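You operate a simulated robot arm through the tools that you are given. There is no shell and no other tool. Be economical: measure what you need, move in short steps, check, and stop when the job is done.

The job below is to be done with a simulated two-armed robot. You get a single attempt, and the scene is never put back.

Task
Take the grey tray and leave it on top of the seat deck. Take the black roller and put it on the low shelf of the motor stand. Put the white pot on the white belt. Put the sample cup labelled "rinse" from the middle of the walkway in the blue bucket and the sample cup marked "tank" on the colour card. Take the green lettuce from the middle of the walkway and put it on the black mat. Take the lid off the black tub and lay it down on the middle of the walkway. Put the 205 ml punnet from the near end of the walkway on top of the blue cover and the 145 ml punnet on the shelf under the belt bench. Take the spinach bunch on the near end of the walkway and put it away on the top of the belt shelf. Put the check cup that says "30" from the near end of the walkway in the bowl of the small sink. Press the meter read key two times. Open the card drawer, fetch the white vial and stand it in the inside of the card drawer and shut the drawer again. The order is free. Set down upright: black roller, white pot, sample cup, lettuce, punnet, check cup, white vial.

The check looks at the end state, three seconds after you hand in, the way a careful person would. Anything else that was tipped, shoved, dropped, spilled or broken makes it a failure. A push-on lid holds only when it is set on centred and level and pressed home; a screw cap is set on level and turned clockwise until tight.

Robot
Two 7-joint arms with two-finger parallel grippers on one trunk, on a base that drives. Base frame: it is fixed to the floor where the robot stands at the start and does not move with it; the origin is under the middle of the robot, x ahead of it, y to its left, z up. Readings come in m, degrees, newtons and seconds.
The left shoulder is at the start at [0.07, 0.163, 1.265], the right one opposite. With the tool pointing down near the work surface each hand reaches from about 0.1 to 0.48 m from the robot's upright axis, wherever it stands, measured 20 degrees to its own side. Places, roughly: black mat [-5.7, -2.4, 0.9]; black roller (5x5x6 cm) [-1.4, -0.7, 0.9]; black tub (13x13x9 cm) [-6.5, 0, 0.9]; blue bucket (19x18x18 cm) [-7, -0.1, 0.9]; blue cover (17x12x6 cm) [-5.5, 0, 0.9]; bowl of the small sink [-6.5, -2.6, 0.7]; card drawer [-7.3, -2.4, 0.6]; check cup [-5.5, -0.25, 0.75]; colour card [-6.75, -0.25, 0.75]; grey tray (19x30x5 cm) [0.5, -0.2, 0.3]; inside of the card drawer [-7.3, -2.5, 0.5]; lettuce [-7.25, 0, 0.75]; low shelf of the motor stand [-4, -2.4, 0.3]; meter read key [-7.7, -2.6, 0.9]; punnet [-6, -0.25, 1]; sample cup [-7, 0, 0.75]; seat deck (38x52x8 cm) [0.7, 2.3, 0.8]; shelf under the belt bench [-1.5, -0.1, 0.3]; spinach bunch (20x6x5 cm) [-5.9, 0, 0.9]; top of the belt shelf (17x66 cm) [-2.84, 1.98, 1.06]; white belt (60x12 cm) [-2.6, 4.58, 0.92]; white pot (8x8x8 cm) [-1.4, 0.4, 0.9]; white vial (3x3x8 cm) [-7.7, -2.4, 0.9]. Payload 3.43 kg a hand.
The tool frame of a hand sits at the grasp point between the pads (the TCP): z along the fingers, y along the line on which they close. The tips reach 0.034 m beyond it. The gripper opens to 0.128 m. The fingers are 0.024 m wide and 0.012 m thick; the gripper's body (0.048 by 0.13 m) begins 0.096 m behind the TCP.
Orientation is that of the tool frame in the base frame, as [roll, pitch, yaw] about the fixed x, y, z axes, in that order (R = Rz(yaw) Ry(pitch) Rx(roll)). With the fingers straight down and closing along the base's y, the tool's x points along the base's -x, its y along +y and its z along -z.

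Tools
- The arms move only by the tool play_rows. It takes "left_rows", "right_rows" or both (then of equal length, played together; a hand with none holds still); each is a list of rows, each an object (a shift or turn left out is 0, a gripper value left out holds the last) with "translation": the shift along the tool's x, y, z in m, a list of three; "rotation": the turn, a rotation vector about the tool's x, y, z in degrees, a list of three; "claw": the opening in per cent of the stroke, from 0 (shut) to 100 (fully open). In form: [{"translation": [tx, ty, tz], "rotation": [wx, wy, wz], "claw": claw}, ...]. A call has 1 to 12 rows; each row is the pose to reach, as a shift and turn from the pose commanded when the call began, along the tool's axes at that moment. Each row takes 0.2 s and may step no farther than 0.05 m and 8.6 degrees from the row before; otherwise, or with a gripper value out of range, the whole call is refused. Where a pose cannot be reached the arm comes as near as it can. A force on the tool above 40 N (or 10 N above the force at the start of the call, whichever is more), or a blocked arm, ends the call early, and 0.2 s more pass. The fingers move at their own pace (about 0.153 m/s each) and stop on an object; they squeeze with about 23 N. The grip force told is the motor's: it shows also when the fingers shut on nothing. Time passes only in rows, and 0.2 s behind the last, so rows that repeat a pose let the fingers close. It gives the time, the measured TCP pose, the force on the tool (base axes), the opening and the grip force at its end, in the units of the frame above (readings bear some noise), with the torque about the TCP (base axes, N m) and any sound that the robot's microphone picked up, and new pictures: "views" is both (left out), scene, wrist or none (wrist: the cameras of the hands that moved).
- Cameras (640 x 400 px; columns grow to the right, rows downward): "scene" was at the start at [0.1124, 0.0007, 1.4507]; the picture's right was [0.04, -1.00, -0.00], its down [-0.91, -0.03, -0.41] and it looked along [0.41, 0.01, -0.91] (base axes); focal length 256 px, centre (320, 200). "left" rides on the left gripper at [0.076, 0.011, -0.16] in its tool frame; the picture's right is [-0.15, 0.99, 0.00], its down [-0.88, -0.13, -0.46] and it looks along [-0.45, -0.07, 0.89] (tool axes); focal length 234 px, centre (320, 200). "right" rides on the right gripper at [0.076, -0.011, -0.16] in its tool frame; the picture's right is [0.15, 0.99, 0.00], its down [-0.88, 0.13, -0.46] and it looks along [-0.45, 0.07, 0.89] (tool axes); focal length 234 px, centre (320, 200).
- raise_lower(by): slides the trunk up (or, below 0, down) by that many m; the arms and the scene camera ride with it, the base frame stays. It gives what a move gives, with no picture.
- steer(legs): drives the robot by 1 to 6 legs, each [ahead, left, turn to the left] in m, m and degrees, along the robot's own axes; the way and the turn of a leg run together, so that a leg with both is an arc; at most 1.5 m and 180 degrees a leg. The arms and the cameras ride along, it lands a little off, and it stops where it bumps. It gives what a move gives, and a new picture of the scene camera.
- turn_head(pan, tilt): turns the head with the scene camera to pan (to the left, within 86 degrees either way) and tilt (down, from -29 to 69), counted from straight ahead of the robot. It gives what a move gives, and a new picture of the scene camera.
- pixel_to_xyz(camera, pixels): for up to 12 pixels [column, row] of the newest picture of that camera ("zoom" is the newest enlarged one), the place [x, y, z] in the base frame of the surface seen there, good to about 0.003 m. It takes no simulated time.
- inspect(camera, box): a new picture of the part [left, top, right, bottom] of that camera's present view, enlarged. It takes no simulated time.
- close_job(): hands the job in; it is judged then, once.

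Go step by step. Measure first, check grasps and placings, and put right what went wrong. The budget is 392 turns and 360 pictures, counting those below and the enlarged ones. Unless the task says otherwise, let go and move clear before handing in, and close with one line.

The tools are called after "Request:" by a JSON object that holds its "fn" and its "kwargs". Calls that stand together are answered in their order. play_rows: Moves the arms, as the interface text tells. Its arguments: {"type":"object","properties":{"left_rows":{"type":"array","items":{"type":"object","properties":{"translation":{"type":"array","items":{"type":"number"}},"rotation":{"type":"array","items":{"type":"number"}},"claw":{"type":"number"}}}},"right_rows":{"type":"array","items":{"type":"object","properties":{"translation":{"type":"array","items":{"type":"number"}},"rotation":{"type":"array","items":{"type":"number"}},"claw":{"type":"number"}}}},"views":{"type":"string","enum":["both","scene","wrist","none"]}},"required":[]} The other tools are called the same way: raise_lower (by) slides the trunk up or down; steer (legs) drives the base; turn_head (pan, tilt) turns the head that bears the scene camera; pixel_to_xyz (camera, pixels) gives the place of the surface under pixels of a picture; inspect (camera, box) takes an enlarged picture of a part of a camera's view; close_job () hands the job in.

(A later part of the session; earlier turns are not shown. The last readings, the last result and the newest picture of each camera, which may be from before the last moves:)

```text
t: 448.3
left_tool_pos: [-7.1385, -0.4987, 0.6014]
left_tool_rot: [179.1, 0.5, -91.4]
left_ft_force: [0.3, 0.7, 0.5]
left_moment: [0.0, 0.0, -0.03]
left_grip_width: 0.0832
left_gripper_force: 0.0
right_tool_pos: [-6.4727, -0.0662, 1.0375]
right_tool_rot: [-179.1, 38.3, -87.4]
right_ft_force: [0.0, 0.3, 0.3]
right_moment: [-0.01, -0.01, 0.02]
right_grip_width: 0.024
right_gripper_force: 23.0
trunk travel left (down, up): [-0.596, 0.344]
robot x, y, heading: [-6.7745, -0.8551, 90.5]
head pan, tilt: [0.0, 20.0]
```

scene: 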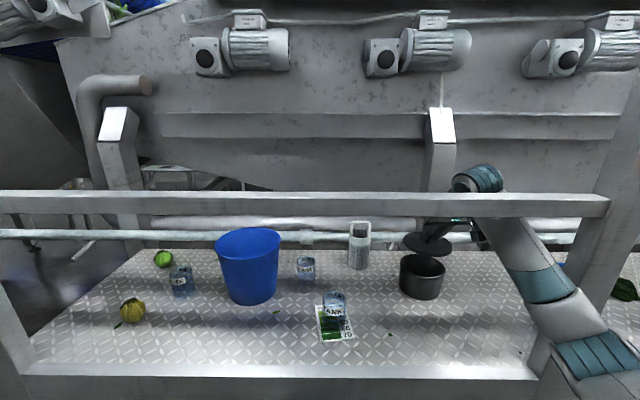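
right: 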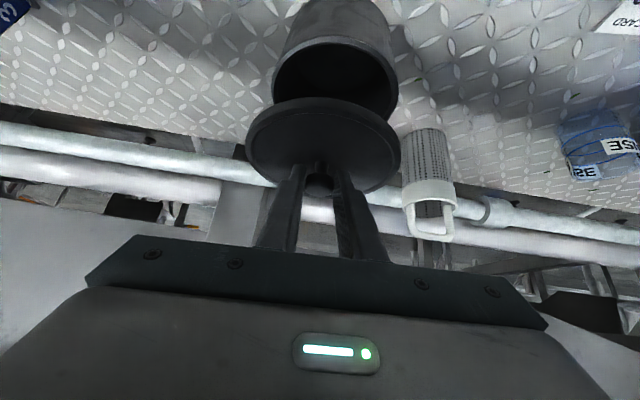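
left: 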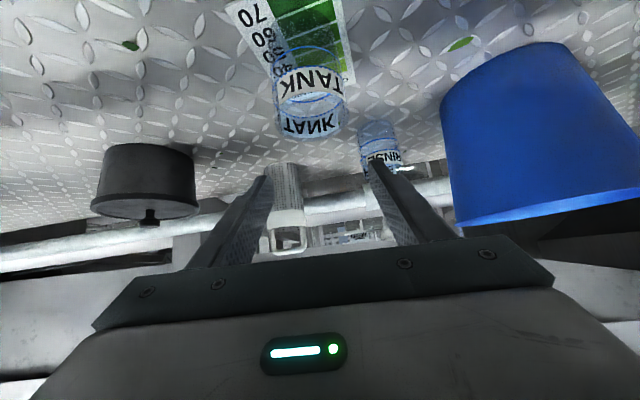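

The lid is off, level in the grip. Carry it left/forward to the free deck spot at (−6.60, −0.14) and lower it.

Request:
{"fn": "play_rows", "kwargs": {"right_rows": [{"translation": [0.015, 0.03, 0.008]}, {"translation": [0.035, 0.065, 0.005]}, {"translation": [0.055, 0.1, -0.002]}, {"translation": [0.075, 0.127, -0.012]}, {"translation": [0.09, 0.127, 0.0]}, {"translation": [0.105, 0.127, 0.012]}, {"translation": [0.115, 0.127, 0.022]}, {"translation": [0.122, 0.127, 0.031]}, {"translation": [0.122, 0.127, 0.031]}], "views": "both"}}

```text
t: 450.3
left_tool_pos: [-7.138, -0.4981, 0.6013]
left_tool_rot: [178.9, 0.2, -91.5]
left_ft_force: [-0.3, -0.4, 0.0]
left_moment: [0.02, -0.01, 0.01]
left_grip_width: 0.0834
left_gripper_force: 0.1
right_tool_pos: [-6.595, -0.1448, 0.9329]
right_tool_rot: [-179.4, 38.0, -87.6]
right_ft_force: [-0.4, 0.1, -0.7]
right_moment: [0.01, -0.01, 0.03]
right_grip_width: 0.0241
right_gripper_force: 23.2
trunk travel left (down, up): [-0.596, 0.344]
robot x, y, heading: [-6.7781, -0.8553, 90.6]
head pan, tilt: [0.0, 20.0]
```

scene: 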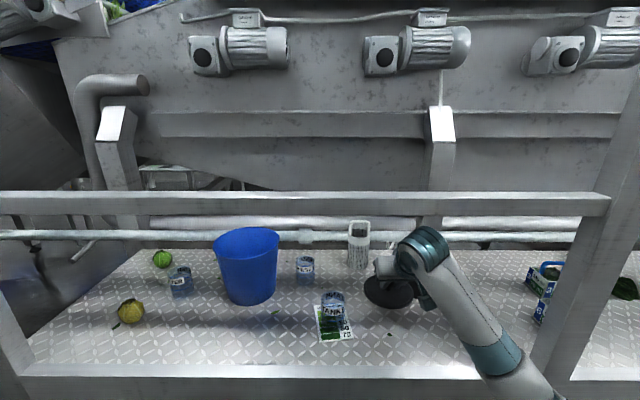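
right: 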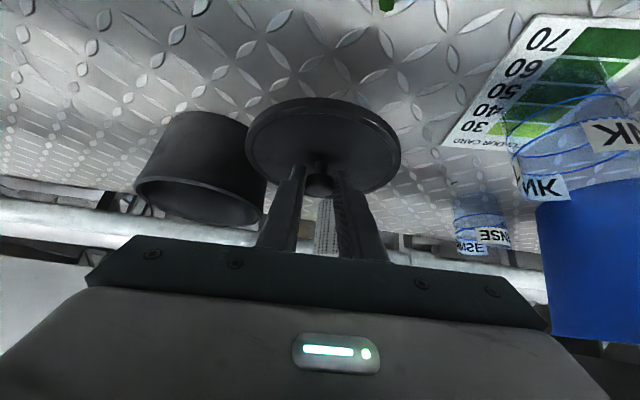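

Continue down in small steps until contact.

Request:
{"fn": "play_rows", "kwargs": {"right_rows": [{"translation": [0.006, 0, 0.0079]}, {"translation": [0.012, 0, 0.0157]}, {"translation": [0.017, 0, 0.022]}, {"translation": [0.021, 0, 0.027]}, {"translation": [0.0235, 0, 0.03]}, {"translation": [0.0235, 0, 0.03]}], "views": "wrist"}}

```text
t: 451.7
left_tool_pos: [-7.1368, -0.4974, 0.601]
left_tool_rot: [178.9, 0.3, -91.6]
left_ft_force: [-0.2, 0.2, -0.2]
left_moment: [-0.01, 0.02, -0.04]
left_grip_width: 0.0832
left_gripper_force: 0.1
right_tool_pos: [-6.5924, -0.1443, 0.8942]
right_tool_rot: [-179.4, 38.0, -87.6]
right_ft_force: [0.3, 0.2, 0.6]
right_moment: [-0.03, 0.0, -0.03]
right_grip_width: 0.024
right_gripper_force: 22.9
trunk travel left (down, up): [-0.596, 0.344]
robot x, y, heading: [-6.7804, -0.8499, 90.5]
head pan, tilt: [0.0, 20.0]
```

right: 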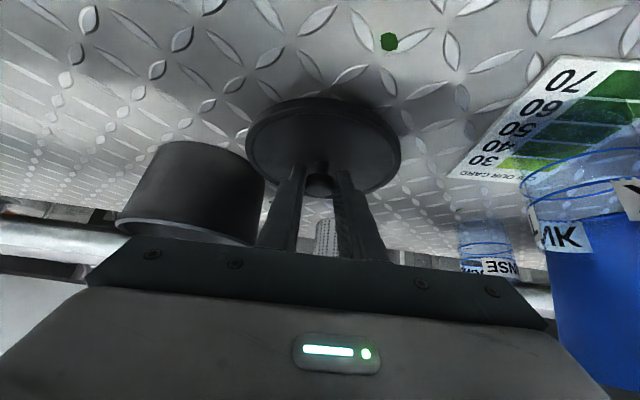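

Request:
{"fn": "play_rows", "kwargs": {"right_rows": [{"translation": [0.0025, 0, 0.0031]}, {"translation": [0.005, 0, 0.0063]}, {"translation": [0.0068, 0, 0.0087]}, {"translation": [0.0086, 0, 0.011]}, {"translation": [0.0086, 0, 0.011]}], "views": "wrist"}}

```text
t: 452.9
left_tool_pos: [-7.1385, -0.4996, 0.6016]
left_tool_rot: [178.8, 0.3, -91.5]
left_ft_force: [-0.1, 0.4, 0.5]
left_moment: [0.0, 0.0, 0.0]
left_grip_width: 0.0831
left_gripper_force: 0.0
right_tool_pos: [-6.5942, -0.1449, 0.885]
right_tool_rot: [-179.5, 38.6, -87.7]
right_ft_force: [1.1, 7.2, 26.6]
right_moment: [0.62, -0.01, 0.01]
right_grip_width: 0.0241
right_gripper_force: 23.3
trunk travel left (down, up): [-0.596, 0.344]
robot x, y, heading: [-6.7728, -0.8542, 90.5]
head pan, tilt: [0.0, 20.0]
```

right: 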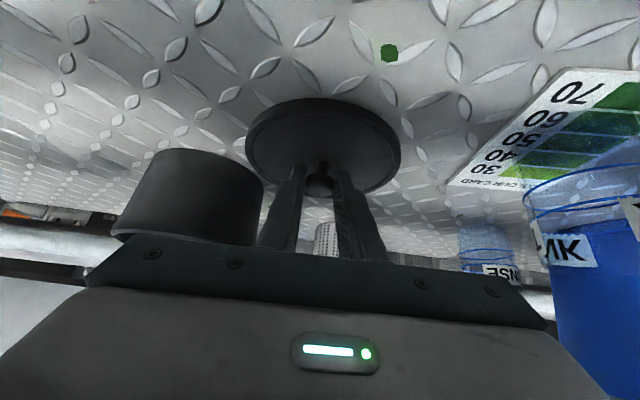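

Contact (26 N). Ease up 3 mm, release, and lift away.

Request:
{"fn": "play_rows", "kwargs": {"right_rows": [{"translation": [-0.0025, 0, -0.003]}, {"translation": [-0.0025, 0, -0.003], "claw": 30}, {"translation": [-0.0025, 0, -0.003], "claw": 40}, {"translation": [-0.0025, 0, -0.003]}, {"translation": [-0.015, 0, -0.03]}, {"translation": [-0.03, 0, -0.065]}, {"translation": [-0.045, 0, -0.1]}], "views": "both"}}

```text
t: 454.5
left_tool_pos: [-7.136, -0.4969, 0.5995]
left_tool_rot: [178.8, 0.2, -91.5]
left_ft_force: [0.8, -0.1, -0.6]
left_moment: [0.03, -0.03, 0.0]
left_grip_width: 0.0834
left_gripper_force: 0.0
right_tool_pos: [-6.5928, -0.1701, 0.9783]
right_tool_rot: [-179.4, 37.4, -87.4]
right_ft_force: [-0.3, -0.1, 0.5]
right_moment: [-0.03, 0.0, 0.0]
right_grip_width: 0.051
right_gripper_force: 0.1
trunk travel left (down, up): [-0.596, 0.344]
robot x, y, heading: [-6.7791, -0.8521, 90.2]
head pan, tilt: [0.0, 20.0]
```

scene: 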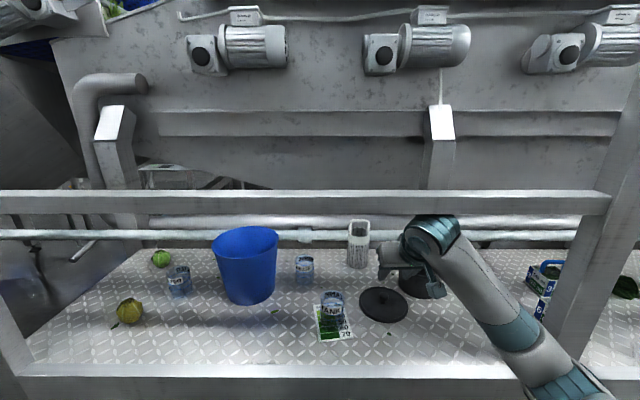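
right: 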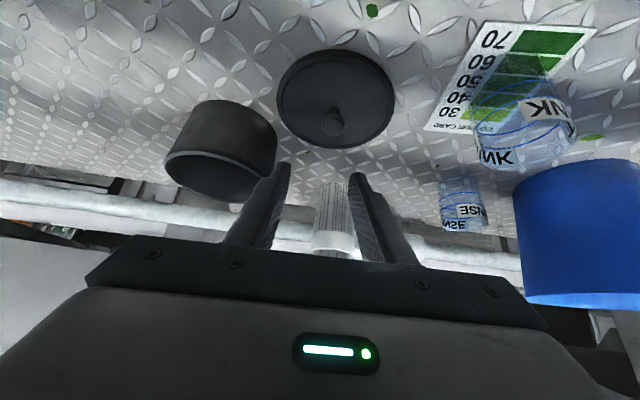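

The lid lies flat on the deck. Next the RINSE cup → bucket; measure bucket rim, inner floor and the cup precisely.

Request:
{"fn": "inspect", "kwargs": {"camera": "scene", "box": [190, 210, 350, 310]}}

Request:
{"fn": "pixel_to_xyz", "kwargs": {"camera": "zoom", "pixels": [[97, 105], [350, 105], [230, 70], [220, 152], [220, 140], [330, 85], [150, 80], [220, 360], [455, 210], [430, 210], [480, 215], [455, 185]]}}

```text
4.00 times, centred on (270, 260) of scene
```

zoom: 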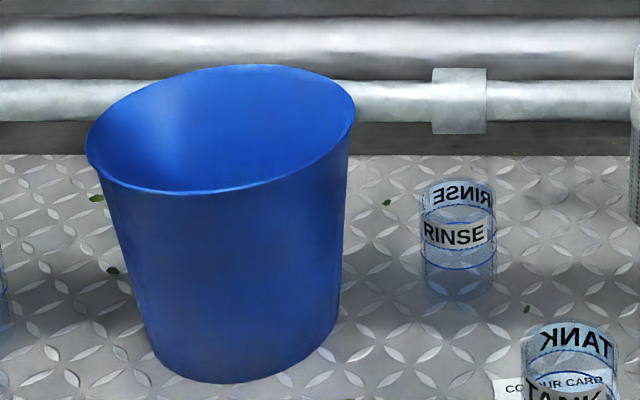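

```text
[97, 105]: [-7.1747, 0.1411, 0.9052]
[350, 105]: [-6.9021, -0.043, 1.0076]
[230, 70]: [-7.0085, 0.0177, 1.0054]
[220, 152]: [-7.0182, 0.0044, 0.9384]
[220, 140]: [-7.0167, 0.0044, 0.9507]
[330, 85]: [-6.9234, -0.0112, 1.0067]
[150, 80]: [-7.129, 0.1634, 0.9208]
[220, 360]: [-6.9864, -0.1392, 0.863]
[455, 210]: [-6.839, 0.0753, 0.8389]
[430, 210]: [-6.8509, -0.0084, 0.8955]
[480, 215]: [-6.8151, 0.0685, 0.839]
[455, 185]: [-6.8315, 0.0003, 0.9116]
```

Bucket: centre (−6.988, −0.069), rim z 1.007, inner floor radius ≈0.066. Test how steep the right hand can get at this extension.

Request:
{"fn": "play_rows", "kwargs": {"right_rows": [{"translation": [-0.02, 0, -0.015], "rotation": [0, 5, 0]}, {"translation": [-0.03, 0, -0.02], "rotation": [0, 10, 0]}, {"translation": [-0.03, 0, -0.02], "rotation": [0, 15, 0]}, {"translation": [-0.03, 0, -0.02], "rotation": [0, 20, 0]}, {"translation": [-0.03, 0, -0.02], "rotation": [0, 20, 0]}], "views": "none"}}

```text
t: 455.7
left_tool_pos: [-7.1376, -0.4958, 0.6011]
left_tool_rot: [179.0, 0.1, -91.5]
left_ft_force: [0.4, 0.1, 0.6]
left_moment: [-0.02, -0.05, 0.01]
left_grip_width: 0.0831
left_gripper_force: 0.1
right_tool_pos: [-6.5955, -0.1551, 1.021]
right_tool_rot: [-179.7, 17.9, -87.7]
right_ft_force: [0.7, 0.1, -0.3]
right_moment: [-0.02, 0.01, 0.0]
right_grip_width: 0.0513
right_gripper_force: 0.0
trunk travel left (down, up): [-0.596, 0.344]
robot x, y, heading: [-6.7778, -0.852, 90.3]
head pan, tilt: [0.0, 20.0]
```

18° tilt works here. For clearance beside the bucket I'll roll the right hand −90° about its axis (fingers closing north–south, camera east). Do it here above the lid.

Request:
{"fn": "play_rows", "kwargs": {"right_rows": [{"rotation": [0, 0, -8.5], "claw": 65}, {"rotation": [0, 0, -17]}, {"rotation": [0, 0, -25.5]}, {"rotation": [0, 0, -34]}, {"rotation": [0, 0, -42.5]}, {"rotation": [0, 0, -51]}, {"rotation": [0, 0, -59.5]}, {"rotation": [0, 0, -68]}, {"rotation": [0, 0, -76.5]}, {"rotation": [0, 0, -85]}, {"rotation": [0, 0, -90]}], "views": "wrist"}}

```text
t: 458.1
left_tool_pos: [-7.1373, -0.496, 0.6005]
left_tool_rot: [178.9, 0.0, -91.4]
left_ft_force: [0.1, -0.4, 0.1]
left_moment: [0.0, 0.02, 0.01]
left_grip_width: 0.0833
left_gripper_force: 0.1
right_tool_pos: [-6.5937, -0.154, 1.0152]
right_tool_rot: [-162.4, -0.5, 2.1]
right_ft_force: [0.9, 0.6, 0.3]
right_moment: [0.0, 0.03, -0.04]
right_grip_width: 0.0833
right_gripper_force: 0.0
trunk travel left (down, up): [-0.596, 0.344]
robot x, y, heading: [-6.7785, -0.8505, 90.6]
head pan, tilt: [0.0, 20.0]
```

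right: 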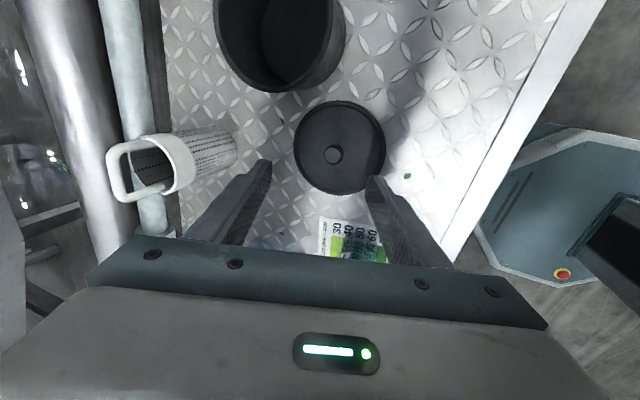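

Good. Strafe left 0.238 and ahead 0.09 to be over the RINSE cup area.

Request:
{"fn": "steer", "kwargs": {"legs": [[0, 0.238, -0.6], [0.08, 0, 0]]}}

Request:
{"fn": "inspect", "kwargs": {"camera": "right", "box": [0, 0, 640, 400]}}

```text
t: 459.9
left_tool_pos: [-7.3662, -0.4923, 0.6007]
left_tool_rot: [178.8, 0.0, -92.1]
left_ft_force: [-0.2, -0.4, 0.4]
left_moment: [0.03, 0.03, -0.01]
left_grip_width: 0.083
left_gripper_force: 0.1
right_tool_pos: [-6.8176, -0.1564, 1.0118]
right_tool_rot: [-162.7, -0.5, 1.3]
right_ft_force: [-0.1, 0.1, 0.1]
right_moment: [-0.02, -0.03, 0.0]
right_grip_width: 0.0833
right_gripper_force: 0.1
trunk travel left (down, up): [-0.596, 0.344]
robot x, y, heading: [-7.0092, -0.8531, 90.0]
head pan, tilt: [0.0, 20.0]
stopped in leg 1: the robot was blocked; the commanded pose is now the measured one
```

scene: 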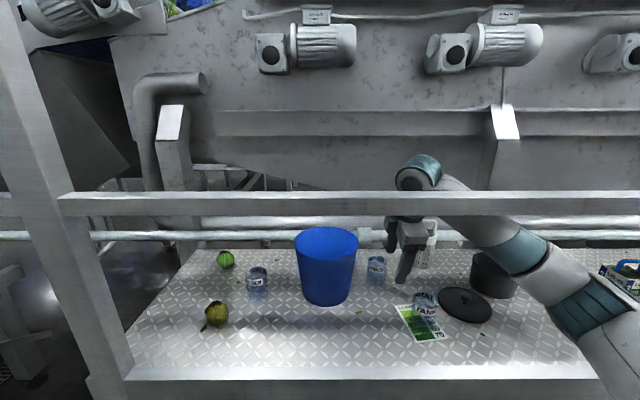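

```text
1.00 times, centred on (320, 200) of right (not enlarged: the box is as wide or as high as the picture)
```

zoom: 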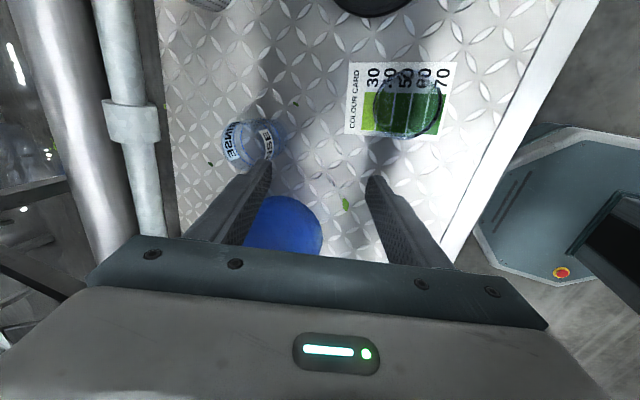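

RINSE cup is at (250,148). The base is blocked on the left, so extend the arm: forward 0.128, left 0.014, staying high.

Request:
{"fn": "play_rows", "kwargs": {"right_rows": [{"translation": [-0.005, -0.04, 0.0125]}, {"translation": [-0.01, -0.08, 0.025]}, {"translation": [-0.014, -0.122, 0.0387]}, {"translation": [-0.014, -0.122, 0.0387]}], "views": "wrist"}}

```text
t: 460.9
left_tool_pos: [-7.3665, -0.4942, 0.6016]
left_tool_rot: [178.8, 0.3, -92.2]
left_ft_force: [0.4, 0.7, -0.2]
left_moment: [0.02, 0.02, 0.01]
left_grip_width: 0.0831
left_gripper_force: 0.0
right_tool_pos: [-6.8331, -0.033, 1.018]
right_tool_rot: [-162.2, -0.5, 1.2]
right_ft_force: [0.3, 0.4, -0.2]
right_moment: [0.04, 0.0, -0.03]
right_grip_width: 0.0831
right_gripper_force: 0.2
trunk travel left (down, up): [-0.596, 0.344]
robot x, y, heading: [-7.0095, -0.8514, 89.7]
head pan, tilt: [0.0, 20.0]
```

right: 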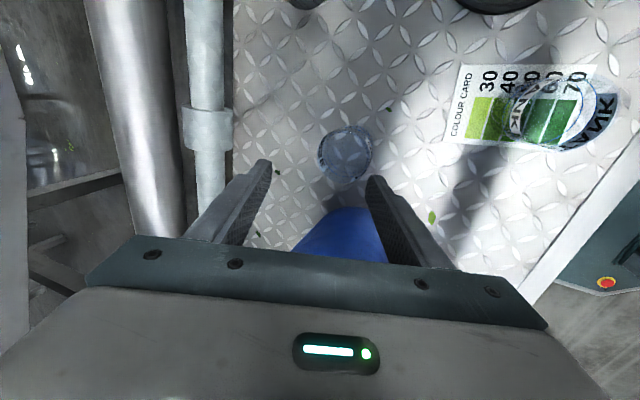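

Request:
{"fn": "pixel_to_xyz", "kwargs": {"camera": "right", "pixels": [[322, 155], [370, 150], [345, 130], [345, 182], [346, 158], [330, 140]]}}

Request:
{"fn": "inspect", "kwargs": {"camera": "right", "box": [280, 100, 420, 210]}}

```text
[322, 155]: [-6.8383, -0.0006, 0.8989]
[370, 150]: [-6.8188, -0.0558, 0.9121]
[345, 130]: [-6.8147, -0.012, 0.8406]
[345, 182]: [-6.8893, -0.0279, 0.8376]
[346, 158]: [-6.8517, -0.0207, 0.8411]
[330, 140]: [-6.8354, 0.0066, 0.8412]
```

```text
3.64 times, centred on (350, 155) of right
```

zoom: 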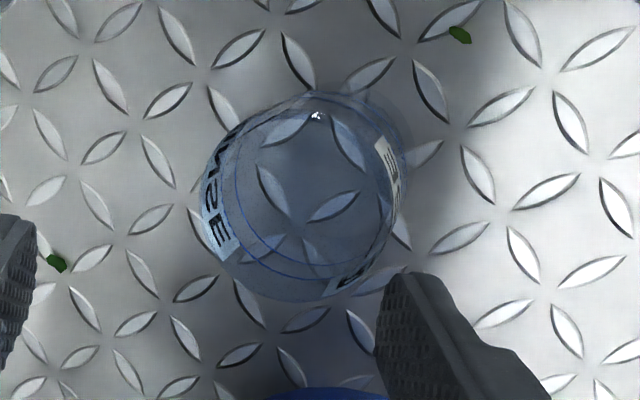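

Cup centre (−6.829, −0.028). Descend vertically to TCP z≈0.885.

Request:
{"fn": "play_rows", "kwargs": {"right_rows": [{"translation": [0.002, 0.005, 0.03]}, {"translation": [0.004, 0.015, 0.065]}, {"translation": [0.004, 0.025, 0.095]}, {"translation": [0.004, 0.036, 0.13]}, {"translation": [0.004, 0.036, 0.13]}], "views": "both"}}

```text
t: 462.1
left_tool_pos: [-7.3669, -0.4959, 0.6034]
left_tool_rot: [178.9, 0.5, -92.1]
left_ft_force: [0.5, -0.4, 0.0]
left_moment: [0.04, 0.02, -0.01]
left_grip_width: 0.0832
left_gripper_force: 0.1
right_tool_pos: [-6.8313, -0.03, 0.8888]
right_tool_rot: [-162.0, -0.5, 1.3]
right_ft_force: [0.8, -3.5, 19.4]
right_moment: [-0.97, 0.13, 0.0]
right_grip_width: 0.0818
right_gripper_force: 0.0
trunk travel left (down, up): [-0.596, 0.344]
robot x, y, heading: [-7.0117, -0.8501, 89.9]
head pan, tilt: [0.0, 20.0]
```

scene: 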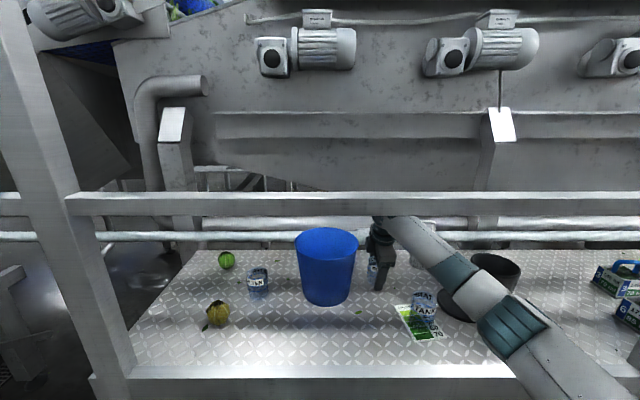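
right: 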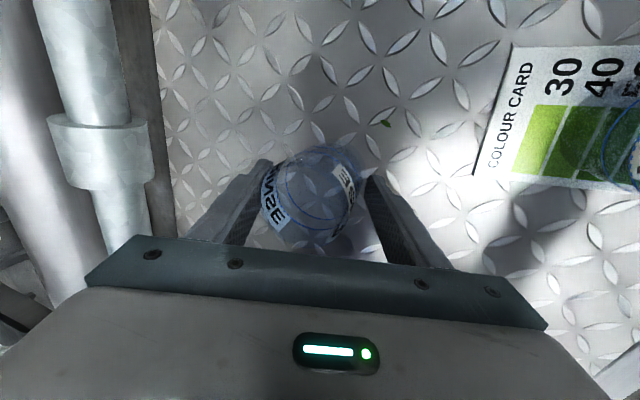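

The low finger touched the deck (tilted hand), and the tilt is about the closing axis — pads wouldn't be parallel to the cup. Raise 3 cm and level the hand to vertical.

Request:
{"fn": "play_rows", "kwargs": {"right_rows": [{"translation": [0, -0.005, -0.015]}, {"translation": [0, -0.01, -0.03], "rotation": [-4, 0, 0]}, {"translation": [0, -0.01, -0.03], "rotation": [-9, 0, 0]}, {"translation": [0, -0.01, -0.03], "rotation": [-14, 0, 0]}, {"translation": [0, -0.01, -0.03], "rotation": [-18, 0, 0]}, {"translation": [0, -0.01, -0.03], "rotation": [-18, 0, 0]}], "views": "wrist"}}

```text
t: 463.5
left_tool_pos: [-7.3665, -0.4943, 0.6012]
left_tool_rot: [178.9, 0.3, -92.2]
left_ft_force: [0.1, 0.0, 0.0]
left_moment: [0.04, 0.02, 0.02]
left_grip_width: 0.083
left_gripper_force: 0.2
right_tool_pos: [-6.8313, -0.0285, 0.9151]
right_tool_rot: [179.7, -0.5, 1.2]
right_ft_force: [-0.3, -0.9, -0.4]
right_moment: [-0.02, 0.01, 0.02]
right_grip_width: 0.0831
right_gripper_force: 0.0
trunk travel left (down, up): [-0.596, 0.344]
robot x, y, heading: [-7.008, -0.8512, 89.6]
head pan, tilt: [0.0, 20.0]
```

right: 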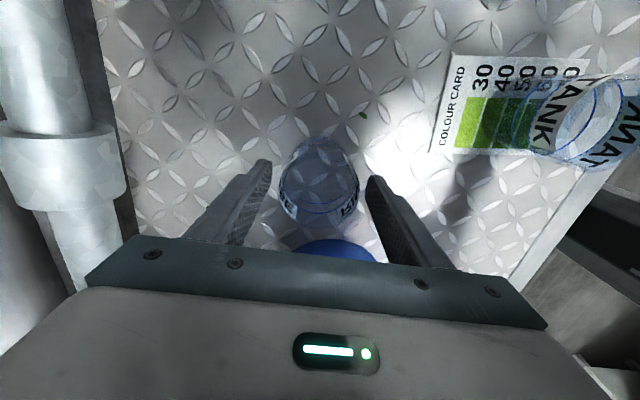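

The hand is vertical over the cup. Lower 3.2 cm, close, and lift a little.

Request:
{"fn": "play_rows", "kwargs": {"right_rows": [{"translation": [0.001, 0, 0.018]}, {"translation": [0.001, 0, 0.032]}, {"translation": [0.001, 0, 0.032], "claw": 30}, {"translation": [0.001, 0, 0.032], "claw": 0}, {"translation": [0.001, 0, 0.032]}, {"translation": [0.001, 0, 0.015]}, {"translation": [0.001, 0, -0.01]}, {"translation": [0.001, 0, -0.04]}], "views": "wrist"}}

```text
t: 465.3
left_tool_pos: [-7.3669, -0.4943, 0.602]
left_tool_rot: [179.0, 0.3, -92.1]
left_ft_force: [0.3, -0.8, 0.7]
left_moment: [0.02, -0.01, 0.02]
left_grip_width: 0.0831
left_gripper_force: 0.0
right_tool_pos: [-6.8319, -0.0286, 0.9555]
right_tool_rot: [179.7, -0.6, 1.3]
right_ft_force: [-0.5, 0.6, 0.4]
right_moment: [0.02, 0.01, 0.04]
right_grip_width: 0.0575
right_gripper_force: 23.2
trunk travel left (down, up): [-0.596, 0.344]
robot x, y, heading: [-7.0119, -0.849, 90.0]
head pan, tilt: [0.0, 20.0]
```

right: 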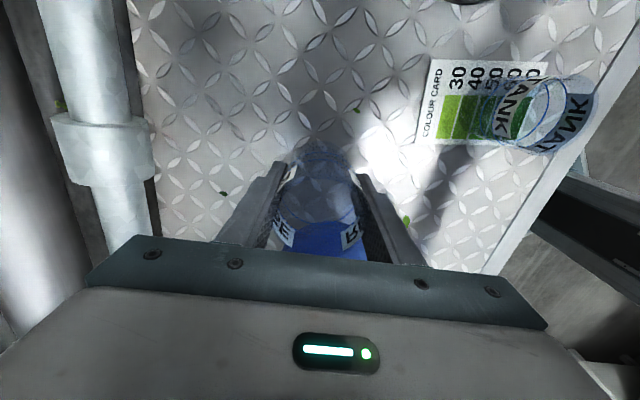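

RINSE cup held upright. Raise 11 cm with the arm to clear the rim.

Request:
{"fn": "play_rows", "kwargs": {"right_rows": [{"translation": [0, 0, -0.025]}, {"translation": [0, 0, -0.05]}, {"translation": [0, 0, -0.075]}, {"translation": [0, 0, -0.095]}, {"translation": [0, 0, -0.112]}, {"translation": [0, 0, -0.112]}], "views": "both"}}

```text
t: 466.6
left_tool_pos: [-7.3578, -0.5014, 0.6128]
left_tool_rot: [178.5, 1.4, -93.1]
left_ft_force: [-0.1, 0.3, 0.5]
left_moment: [0.04, 0.03, -0.01]
left_grip_width: 0.0832
left_gripper_force: 0.1
right_tool_pos: [-6.8082, -0.083, 0.9535]
right_tool_rot: [171.1, 0.0, 0.4]
right_ft_force: [1.3, 0.2, -0.5]
right_moment: [0.04, 0.05, 0.05]
right_grip_width: 0.0573
right_gripper_force: 23.2
right hand out of reach, approached as far as the arm can: row 3, 4, 5, 6
trunk travel left (down, up): [-0.596, 0.344]
robot x, y, heading: [-7.0128, -0.8587, 89.4]
head pan, tilt: [0.0, 20.0]
stopped in row 6 (right hand): the arm was blocked; the commanded pose is now the measured one
```

scene: 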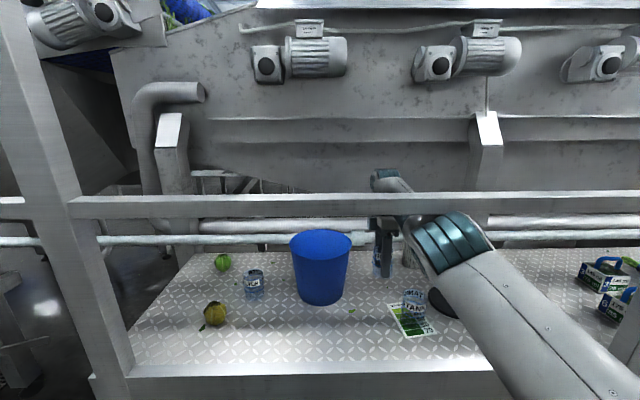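
right: 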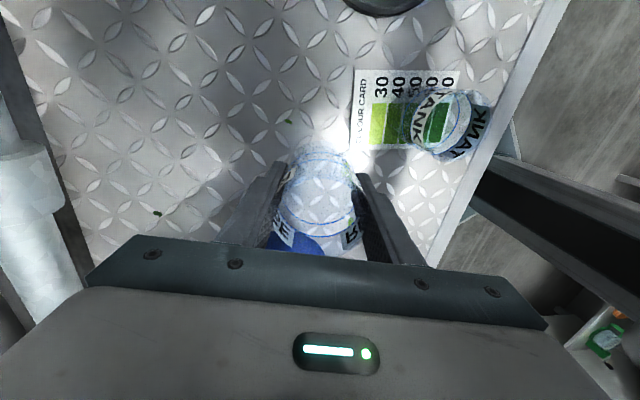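

That was the reach limit (arm fully stretched). I'll tuck the left hand in so the base can go closer, and check the pipe behind.

Request:
{"fn": "pixel_to_xyz", "kwargs": {"camera": "scene", "pixels": [[270, 238], [450, 238], [270, 226], [300, 200], [300, 208], [300, 218], [80, 240]]}}

Request:
{"fn": "play_rows", "kwargs": {"left_rows": [{"translation": [0.03, -0.03, 0]}, {"translation": [0.06, -0.06, 0]}, {"translation": [0.09, -0.09, 0]}, {"translation": [0.12, -0.12, 0]}, {"translation": [0.15, -0.14, 0]}], "views": "none"}}

```text
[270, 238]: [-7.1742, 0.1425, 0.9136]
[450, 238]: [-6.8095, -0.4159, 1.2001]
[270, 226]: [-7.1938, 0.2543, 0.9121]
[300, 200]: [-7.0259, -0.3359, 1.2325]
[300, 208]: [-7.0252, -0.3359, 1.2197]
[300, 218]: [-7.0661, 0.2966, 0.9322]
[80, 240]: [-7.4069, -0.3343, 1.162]
```

```text
t: 467.8
left_tool_pos: [-7.2273, -0.6578, 0.6037]
left_tool_rot: [178.5, 1.4, -92.9]
left_ft_force: [0.4, 0.8, -0.7]
left_moment: [-0.03, 0.02, 0.02]
left_grip_width: 0.0831
left_gripper_force: 0.0
right_tool_pos: [-6.8089, -0.0812, 0.955]
right_tool_rot: [171.5, 0.1, 0.8]
right_ft_force: [0.5, -0.5, 0.0]
right_moment: [0.01, -0.02, -0.01]
right_grip_width: 0.0573
right_gripper_force: 22.9
trunk travel left (down, up): [-0.596, 0.344]
robot x, y, heading: [-7.0107, -0.8563, 89.4]
head pan, tilt: [0.0, 20.0]
```

The elbow sits just under/in front of the mid rail. Lower the trunk 5 cm (cup stays above deck), then drive ahead 0.1.

Request:
{"fn": "raise_lower", "kwargs": {"by": -0.05}}

Request:
{"fn": "steer", "kwargs": {"legs": [[0.1, 0, 0.4]]}}

```text
t: 468.7
left_tool_pos: [-7.2319, -0.6487, 0.5471]
left_tool_rot: [178.9, 0.3, -92.5]
left_ft_force: [-0.9, 0.1, -0.9]
left_moment: [-0.03, 0.02, 0.0]
left_grip_width: 0.0831
left_gripper_force: 0.1
right_tool_pos: [-6.8228, -0.0614, 0.8927]
right_tool_rot: [170.4, -0.4, 1.1]
right_ft_force: [-0.9, 1.1, -0.7]
right_moment: [-0.06, -0.01, -0.01]
right_grip_width: 0.0574
right_gripper_force: 23.1
trunk travel left (down, up): [-0.546, 0.394]
robot x, y, heading: [-7.0091, -0.851, 89.5]
head pan, tilt: [0.0, 20.0]
```

```text
t: 469.8
left_tool_pos: [-7.2327, -0.5517, 0.5477]
left_tool_rot: [178.9, 0.3, -92.1]
left_ft_force: [0.1, -0.5, -0.6]
left_moment: [-0.01, -0.01, 0.01]
left_grip_width: 0.083
left_gripper_force: 0.1
right_tool_pos: [-6.8266, 0.0399, 0.8933]
right_tool_rot: [170.6, -0.3, 1.5]
right_ft_force: [0.2, -0.6, -1.5]
right_moment: [-0.02, 0.04, -0.01]
right_grip_width: 0.0572
right_gripper_force: 23.0
trunk travel left (down, up): [-0.546, 0.394]
robot x, y, heading: [-7.0084, -0.7544, 89.8]
head pan, tilt: [0.0, 20.0]
```

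scene: 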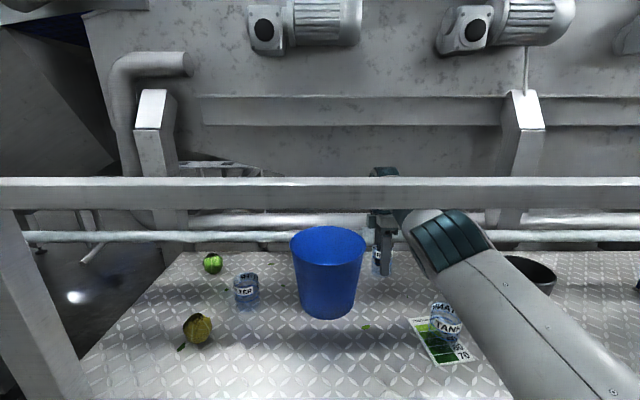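

Now bend the arm: pull south 8 cm, up 6 cm, and level the hand.

Request:
{"fn": "play_rows", "kwargs": {"right_rows": [{"translation": [0, 0.02, -0.02], "rotation": [2, 0, 0]}, {"translation": [0, 0.04, -0.03], "rotation": [5, 0, 0]}, {"translation": [0, 0.065, -0.04], "rotation": [8, 0, 0]}, {"translation": [0, 0.0888, -0.046], "rotation": [9.5, 0, 0]}, {"translation": [0, 0.0888, -0.046], "rotation": [9.5, 0, 0]}], "views": "scene"}}

```text
t: 471.0
left_tool_pos: [-7.2323, -0.548, 0.546]
left_tool_rot: [178.8, -0.2, -92.1]
left_ft_force: [0.6, 0.4, 0.4]
left_moment: [0.0, 0.02, 0.02]
left_grip_width: 0.083
left_gripper_force: 0.1
right_tool_pos: [-6.8331, 0.0731, 0.9465]
right_tool_rot: [179.4, -0.2, 1.6]
right_ft_force: [-0.2, 0.7, -0.3]
right_moment: [-0.02, -0.01, 0.02]
right_grip_width: 0.0572
right_gripper_force: 23.0
right hand out of reach, approached as far as the arm can: row 1, 2, 3, 4, 5
trunk travel left (down, up): [-0.546, 0.394]
robot x, y, heading: [-7.0095, -0.7542, 89.9]
head pan, tilt: [0.0, 20.0]
```

scene: 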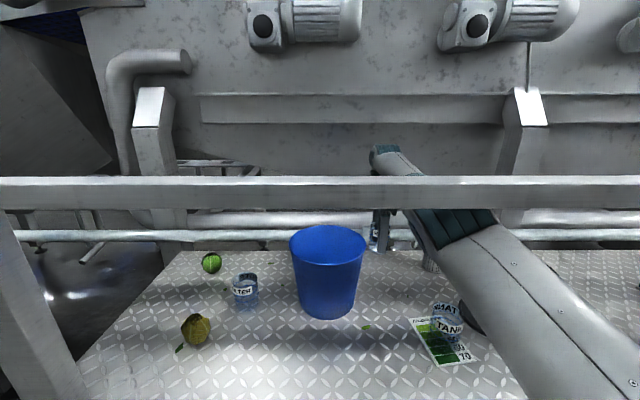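

Vertical poses here need the arm near full stretch. I'll back up 0.08 so the target is at ~0.77 m, then raise to z≈1.06 while pulling slightly south.

Request:
{"fn": "steer", "kwargs": {"legs": [[-0.08, 0, 0]]}}

Request:
{"fn": "play_rows", "kwargs": {"right_rows": [{"translation": [0, 0.01, -0.02]}, {"translation": [0, 0.02, -0.04]}, {"translation": [0, 0.03, -0.06]}, {"translation": [0, 0.04, -0.08]}, {"translation": [0, 0.045, -0.1]}, {"translation": [0, 0.05, -0.115]}, {"translation": [0, 0.05, -0.115]}], "views": "scene"}}

```text
t: 472.1
left_tool_pos: [-7.1678, -0.664, 0.5464]
left_tool_rot: [178.2, -0.7, -79.5]
left_ft_force: [0.9, -0.6, -1.1]
left_moment: [0.06, 0.11, 0.0]
left_grip_width: 0.083
left_gripper_force: 0.2
right_tool_pos: [-6.9141, 0.0344, 0.92]
right_tool_rot: [177.4, 0.4, 14.6]
right_ft_force: [0.1, -0.6, 0.0]
right_moment: [0.06, -0.03, 0.0]
right_grip_width: 0.0571
right_gripper_force: 23.0
trunk travel left (down, up): [-0.546, 0.394]
robot x, y, heading: [-6.91, -0.8197, 102.5]
head pan, tilt: [0.0, 20.0]
```

scene: 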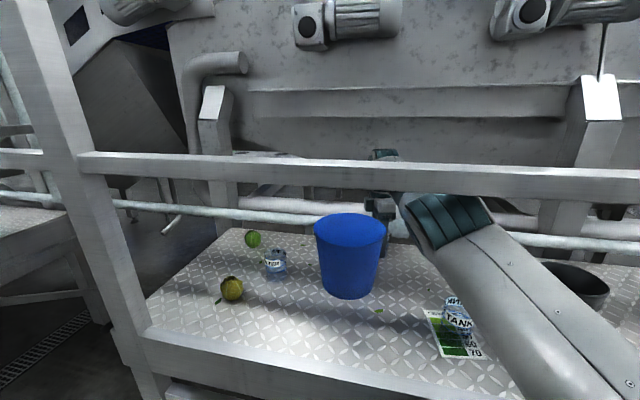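

```text
t: 473.5
left_tool_pos: [-7.1701, -0.6637, 0.5492]
left_tool_rot: [178.5, -0.6, -79.5]
left_ft_force: [0.2, -0.4, -0.5]
left_moment: [-0.03, 0.0, -0.03]
left_grip_width: 0.0831
left_gripper_force: 0.0
right_tool_pos: [-6.909, -0.0005, 0.9336]
right_tool_rot: [168.4, 0.4, 14.4]
right_ft_force: [-1.4, -0.1, 0.4]
right_moment: [0.04, -0.06, 0.0]
right_grip_width: 0.0571
right_gripper_force: 23.2
right hand out of reach, approached as far as the arm can: row 1, 2, 3, 4, 5, 6, 7
trunk travel left (down, up): [-0.546, 0.394]
robot x, y, heading: [-6.911, -0.8183, 102.3]
head pan, tilt: [0.0, 20.0]
stopped in row 7 (right hand): the arm was blocked; the commanded pose is now the measured one
```

scene: 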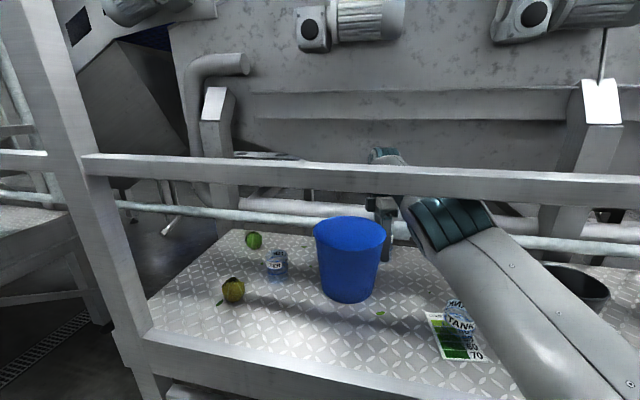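

The elbow caught on the rail and the base twisted to 102°. Check the bucket hasn't moved before recovering.

Request:
{"fn": "pixel_to_xyz", "kwargs": {"camera": "scene", "pixels": [[316, 232], [384, 234], [350, 217], [350, 245], [345, 298], [450, 215], [440, 240], [470, 205], [385, 235], [395, 215]]}}

Request:
{"fn": "inspect", "kwargs": {"camera": "scene", "box": [290, 140, 530, 290]}}

Request:
{"fn": "inspect", "kwargs": {"camera": "right", "box": [0, 0, 640, 400]}}

```text
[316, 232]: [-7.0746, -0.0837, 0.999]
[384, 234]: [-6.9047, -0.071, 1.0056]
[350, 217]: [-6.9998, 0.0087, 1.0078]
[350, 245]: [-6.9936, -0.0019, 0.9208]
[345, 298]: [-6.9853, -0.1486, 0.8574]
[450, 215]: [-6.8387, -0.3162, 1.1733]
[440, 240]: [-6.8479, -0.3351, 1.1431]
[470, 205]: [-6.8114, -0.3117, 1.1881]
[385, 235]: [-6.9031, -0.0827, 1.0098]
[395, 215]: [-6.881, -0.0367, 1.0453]
```

```text
2.67 times, centred on (410, 215) of scene
```

zoom: 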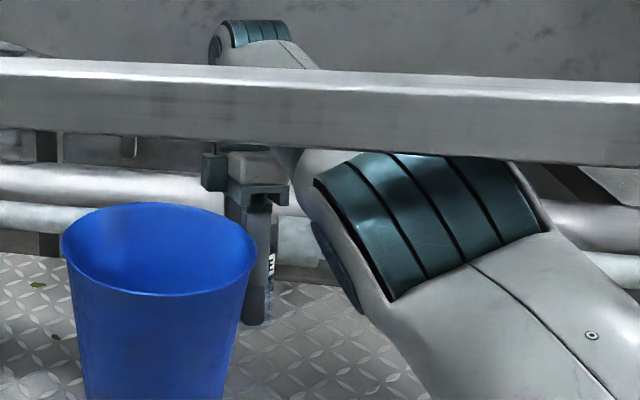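

```text
1.00 times, centred on (320, 200) of right (not enlarged: the box is as wide or as high as the picture)
```

zoom: 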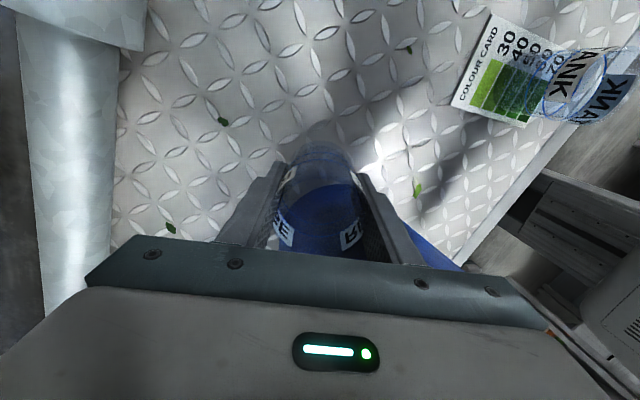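

Bucket unchanged (rim right −6.904). Lower the trunk 3.5 cm to free the elbow, then rotate back to 90° which swings the hand east of the bucket.

Request:
{"fn": "raise_lower", "kwargs": {"by": -0.03}}

Request:
{"fn": "steer", "kwargs": {"legs": [[0, 0, -12.3]]}}

```text
t: 474.3
left_tool_pos: [-7.1698, -0.6763, 0.5193]
left_tool_rot: [178.9, 0.4, -79.4]
left_ft_force: [0.7, -0.3, -0.1]
left_moment: [-0.09, 0.0, 0.03]
left_grip_width: 0.0831
left_gripper_force: 0.0
right_tool_pos: [-6.9134, -0.018, 0.929]
right_tool_rot: [170.2, -0.2, 14.6]
right_ft_force: [-0.8, 0.5, -0.5]
right_moment: [-0.02, 0.01, -0.03]
right_grip_width: 0.0569
right_gripper_force: 22.5
trunk travel left (down, up): [-0.516, 0.424]
robot x, y, heading: [-6.909, -0.8231, 102.7]
head pan, tilt: [0.0, 20.0]
```

```text
t: 475.4
left_tool_pos: [-7.1344, -0.623, 0.5194]
left_tool_rot: [179.0, 0.6, -91.6]
left_ft_force: [0.7, 0.8, 0.1]
left_moment: [0.0, 0.01, 0.0]
left_grip_width: 0.0835
left_gripper_force: 0.0
right_tool_pos: [-6.7441, -0.0377, 0.929]
right_tool_rot: [170.2, -0.1, 2.3]
right_ft_force: [0.3, -0.6, -0.1]
right_moment: [-0.01, -0.02, -0.04]
right_grip_width: 0.057
right_gripper_force: 22.4
trunk travel left (down, up): [-0.516, 0.424]
robot x, y, heading: [-6.9085, -0.8197, 90.6]
head pan, tilt: [0.0, 20.0]
```

scene: 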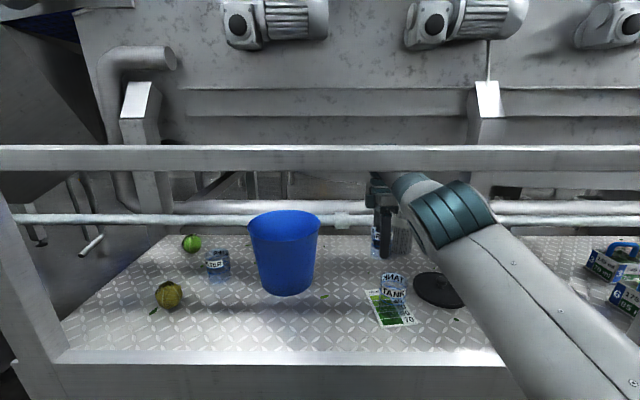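

Recovered; nothing disturbed. New plan: set the cup back on the deck, regrasp it with closing along x at ~25° tilt (which the arm can lift and lower easily). Strafe left 0.086 first and set it down level.

Request:
{"fn": "steer", "kwargs": {"legs": [[0, 0.08, -0.5]]}}

Request:
{"fn": "play_rows", "kwargs": {"right_rows": [{"translation": [0, -0.005, 0.01], "rotation": [4, 0, 0]}, {"translation": [0, -0.01, 0.02], "rotation": [8, 0, 0]}, {"translation": [0, -0.01, 0.03], "rotation": [9.8, 0, 0]}, {"translation": [0, -0.01, 0.036], "rotation": [9.8, 0, 0]}, {"translation": [0, -0.01, 0.036], "rotation": [9.8, 0, 0]}], "views": "wrist"}}

```text
t: 476.5
left_tool_pos: [-7.213, -0.6212, 0.5194]
left_tool_rot: [179.0, 0.5, -92.1]
left_ft_force: [0.0, 0.0, 0.7]
left_moment: [0.02, -0.02, 0.02]
left_grip_width: 0.0833
left_gripper_force: 0.0
right_tool_pos: [-6.8162, -0.0385, 0.9297]
right_tool_rot: [170.3, -0.2, 1.9]
right_ft_force: [-0.8, 1.0, -0.2]
right_moment: [-0.03, -0.07, 0.01]
right_grip_width: 0.0568
right_gripper_force: 22.9
trunk travel left (down, up): [-0.516, 0.424]
robot x, y, heading: [-6.9897, -0.8214, 90.0]
head pan, tilt: [0.0, 20.0]
```

scene: 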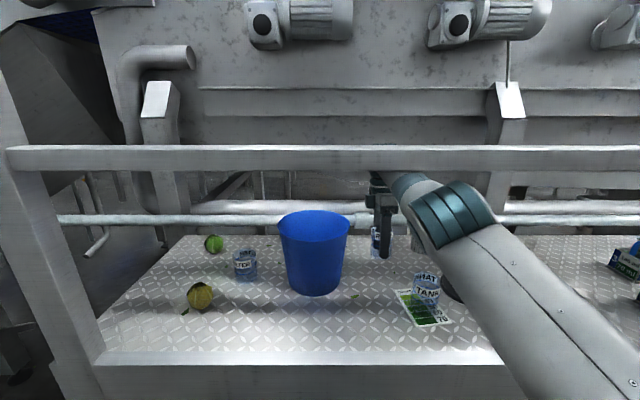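

```text
t: 477.7
left_tool_pos: [-7.2131, -0.6209, 0.5194]
left_tool_rot: [178.9, 0.5, -92.1]
left_ft_force: [0.1, -0.5, -0.1]
left_moment: [-0.01, -0.02, -0.02]
left_grip_width: 0.0832
left_gripper_force: 0.2
right_tool_pos: [-6.8202, 0.004, 0.8995]
right_tool_rot: [179.9, -0.2, 1.9]
right_ft_force: [-0.2, 0.4, -0.1]
right_moment: [0.0, -0.01, 0.0]
right_grip_width: 0.057
right_gripper_force: 22.8
right hand out of reach, approached as far as the arm can: row 1, 2, 3, 4, 5
trunk travel left (down, up): [-0.516, 0.424]
robot x, y, heading: [-6.9911, -0.8209, 89.7]
head pan, tilt: [0.0, 20.0]
```

right: 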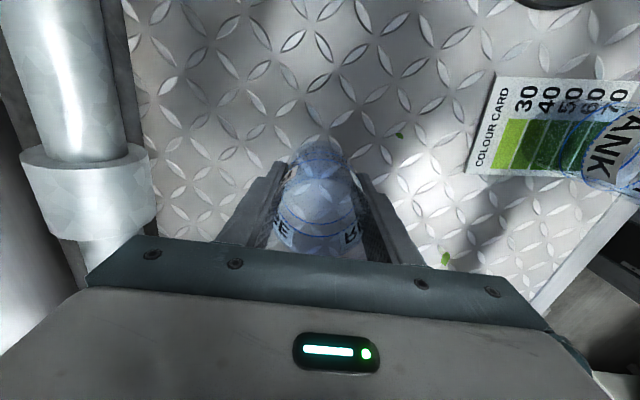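

Level again over free deck at (−6.82, 0.00). Lower by trunk to contact.

Request:
{"fn": "raise_lower", "kwargs": {"by": -0.015}}

Request:
{"fn": "raise_lower", "kwargs": {"by": -0.004}}

```text
t: 478.3
left_tool_pos: [-7.2128, -0.6208, 0.5043]
left_tool_rot: [179.0, 0.6, -92.1]
left_ft_force: [-0.1, -0.5, 0.3]
left_moment: [0.01, 0.03, 0.02]
left_grip_width: 0.0833
left_gripper_force: 0.1
right_tool_pos: [-6.8211, 0.0048, 0.8843]
right_tool_rot: [179.9, -0.1, 1.9]
right_ft_force: [-1.1, 0.5, -1.0]
right_moment: [-0.02, 0.02, 0.01]
right_grip_width: 0.057
right_gripper_force: 23.1
trunk travel left (down, up): [-0.501, 0.439]
robot x, y, heading: [-6.9919, -0.8196, 89.9]
head pan, tilt: [0.0, 20.0]
```

```text
t: 478.9
left_tool_pos: [-7.2131, -0.621, 0.5006]
left_tool_rot: [178.9, 0.6, -92.1]
left_ft_force: [0.0, -1.0, 0.1]
left_moment: [0.02, -0.07, 0.04]
left_grip_width: 0.0832
left_gripper_force: 0.0
right_tool_pos: [-6.8228, 0.0043, 0.8832]
right_tool_rot: [-179.9, -0.2, 1.9]
right_ft_force: [0.2, 1.7, 6.8]
right_moment: [0.06, -0.21, 0.07]
right_grip_width: 0.0567
right_gripper_force: 22.9
trunk travel left (down, up): [-0.497, 0.443]
robot x, y, heading: [-6.9905, -0.8216, 89.9]
head pan, tilt: [0.0, 20.0]
```

Contact. Open and raise straight up with the trunk.

Request:
{"fn": "play_rows", "kwargs": {"right_rows": [{"claw": 55}, {"claw": 62}, {"claw": 65}, {"claw": 65}], "views": "none"}}

Request:
{"fn": "raise_lower", "kwargs": {"by": 0.045}}

Request:
{"fn": "inspect", "kwargs": {"camera": "right", "box": [0, 0, 640, 400]}}

```text
t: 479.9
left_tool_pos: [-7.2119, -0.6212, 0.5009]
left_tool_rot: [178.9, 0.6, -92.2]
left_ft_force: [0.5, -0.1, 0.7]
left_moment: [0.0, 0.02, 0.02]
left_grip_width: 0.0834
left_gripper_force: 0.0
right_tool_pos: [-6.8213, 0.005, 0.8808]
right_tool_rot: [179.8, -0.2, 1.8]
right_ft_force: [0.5, 0.8, -0.1]
right_moment: [-0.02, 0.02, -0.03]
right_grip_width: 0.0834
right_gripper_force: 0.0
trunk travel left (down, up): [-0.497, 0.443]
robot x, y, heading: [-6.9884, -0.8186, 90.0]
head pan, tilt: [0.0, 20.0]
```

```text
t: 480.7
left_tool_pos: [-7.2115, -0.6231, 0.5437]
left_tool_rot: [179.0, 0.5, -92.3]
left_ft_force: [1.1, -0.2, 0.9]
left_moment: [-0.02, -0.04, -0.02]
left_grip_width: 0.0831
left_gripper_force: 0.1
right_tool_pos: [-6.8214, 0.0023, 0.9196]
right_tool_rot: [179.5, -0.1, 1.8]
right_ft_force: [-0.3, 0.4, 0.6]
right_moment: [0.02, 0.0, 0.03]
right_grip_width: 0.083
right_gripper_force: 0.1
trunk travel left (down, up): [-0.542, 0.398]
robot x, y, heading: [-6.9885, -0.8245, 90.0]
head pan, tilt: [0.0, 20.0]
```

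```text
1.00 times, centred on (320, 200) of right (not enlarged: the box is as wide or as high as the picture)
```

zoom: 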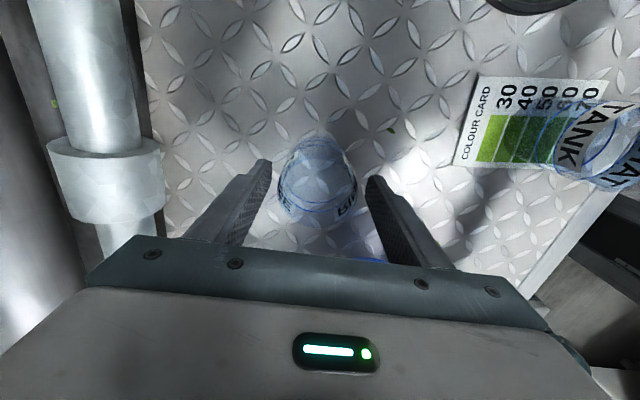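

The elbow brushes the rail again; raise the hand with the arm while leaning it back (tilt 18°), which is the comfortable posture.

Request:
{"fn": "play_rows", "kwargs": {"right_rows": [{"translation": [0, 0, -0.015], "rotation": [3, 0, 0]}, {"translation": [0, 0, -0.03], "rotation": [7, 0, 0]}, {"translation": [0, 0, -0.05], "rotation": [11, 0, 0]}, {"translation": [0, 0, -0.075], "rotation": [15, 0, 0]}, {"translation": [0, 0.02, -0.1], "rotation": [19, 0, 0]}, {"translation": [0, 0.02, -0.1], "rotation": [19, 0, 0]}], "views": "wrist"}}

```text
t: 482.1
left_tool_pos: [-7.2163, -0.6228, 0.5481]
left_tool_rot: [179.0, 0.4, -91.9]
left_ft_force: [0.1, -0.7, 0.0]
left_moment: [0.0, 0.01, 0.02]
left_grip_width: 0.083
left_gripper_force: 0.1
right_tool_pos: [-6.8423, 0.0461, 0.9231]
right_tool_rot: [-170.5, -0.1, 2.8]
right_ft_force: [0.5, 1.5, -0.7]
right_moment: [-0.06, 0.03, 0.02]
right_grip_width: 0.0833
right_gripper_force: 0.2
right hand out of reach, approached as far as the arm can: row 1, 2, 3, 4, 5, 6
trunk travel left (down, up): [-0.542, 0.398]
robot x, y, heading: [-6.9916, -0.8226, 90.5]
head pan, tilt: [0.0, 20.0]
stopped in row 6 (right hand): the arm was blocked; the commanded pose is now the measured one
```

right: 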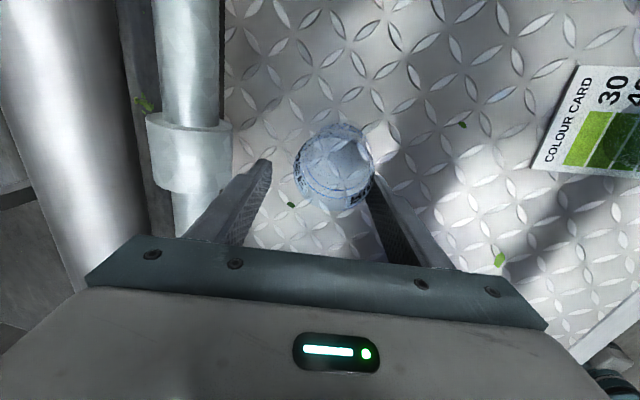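

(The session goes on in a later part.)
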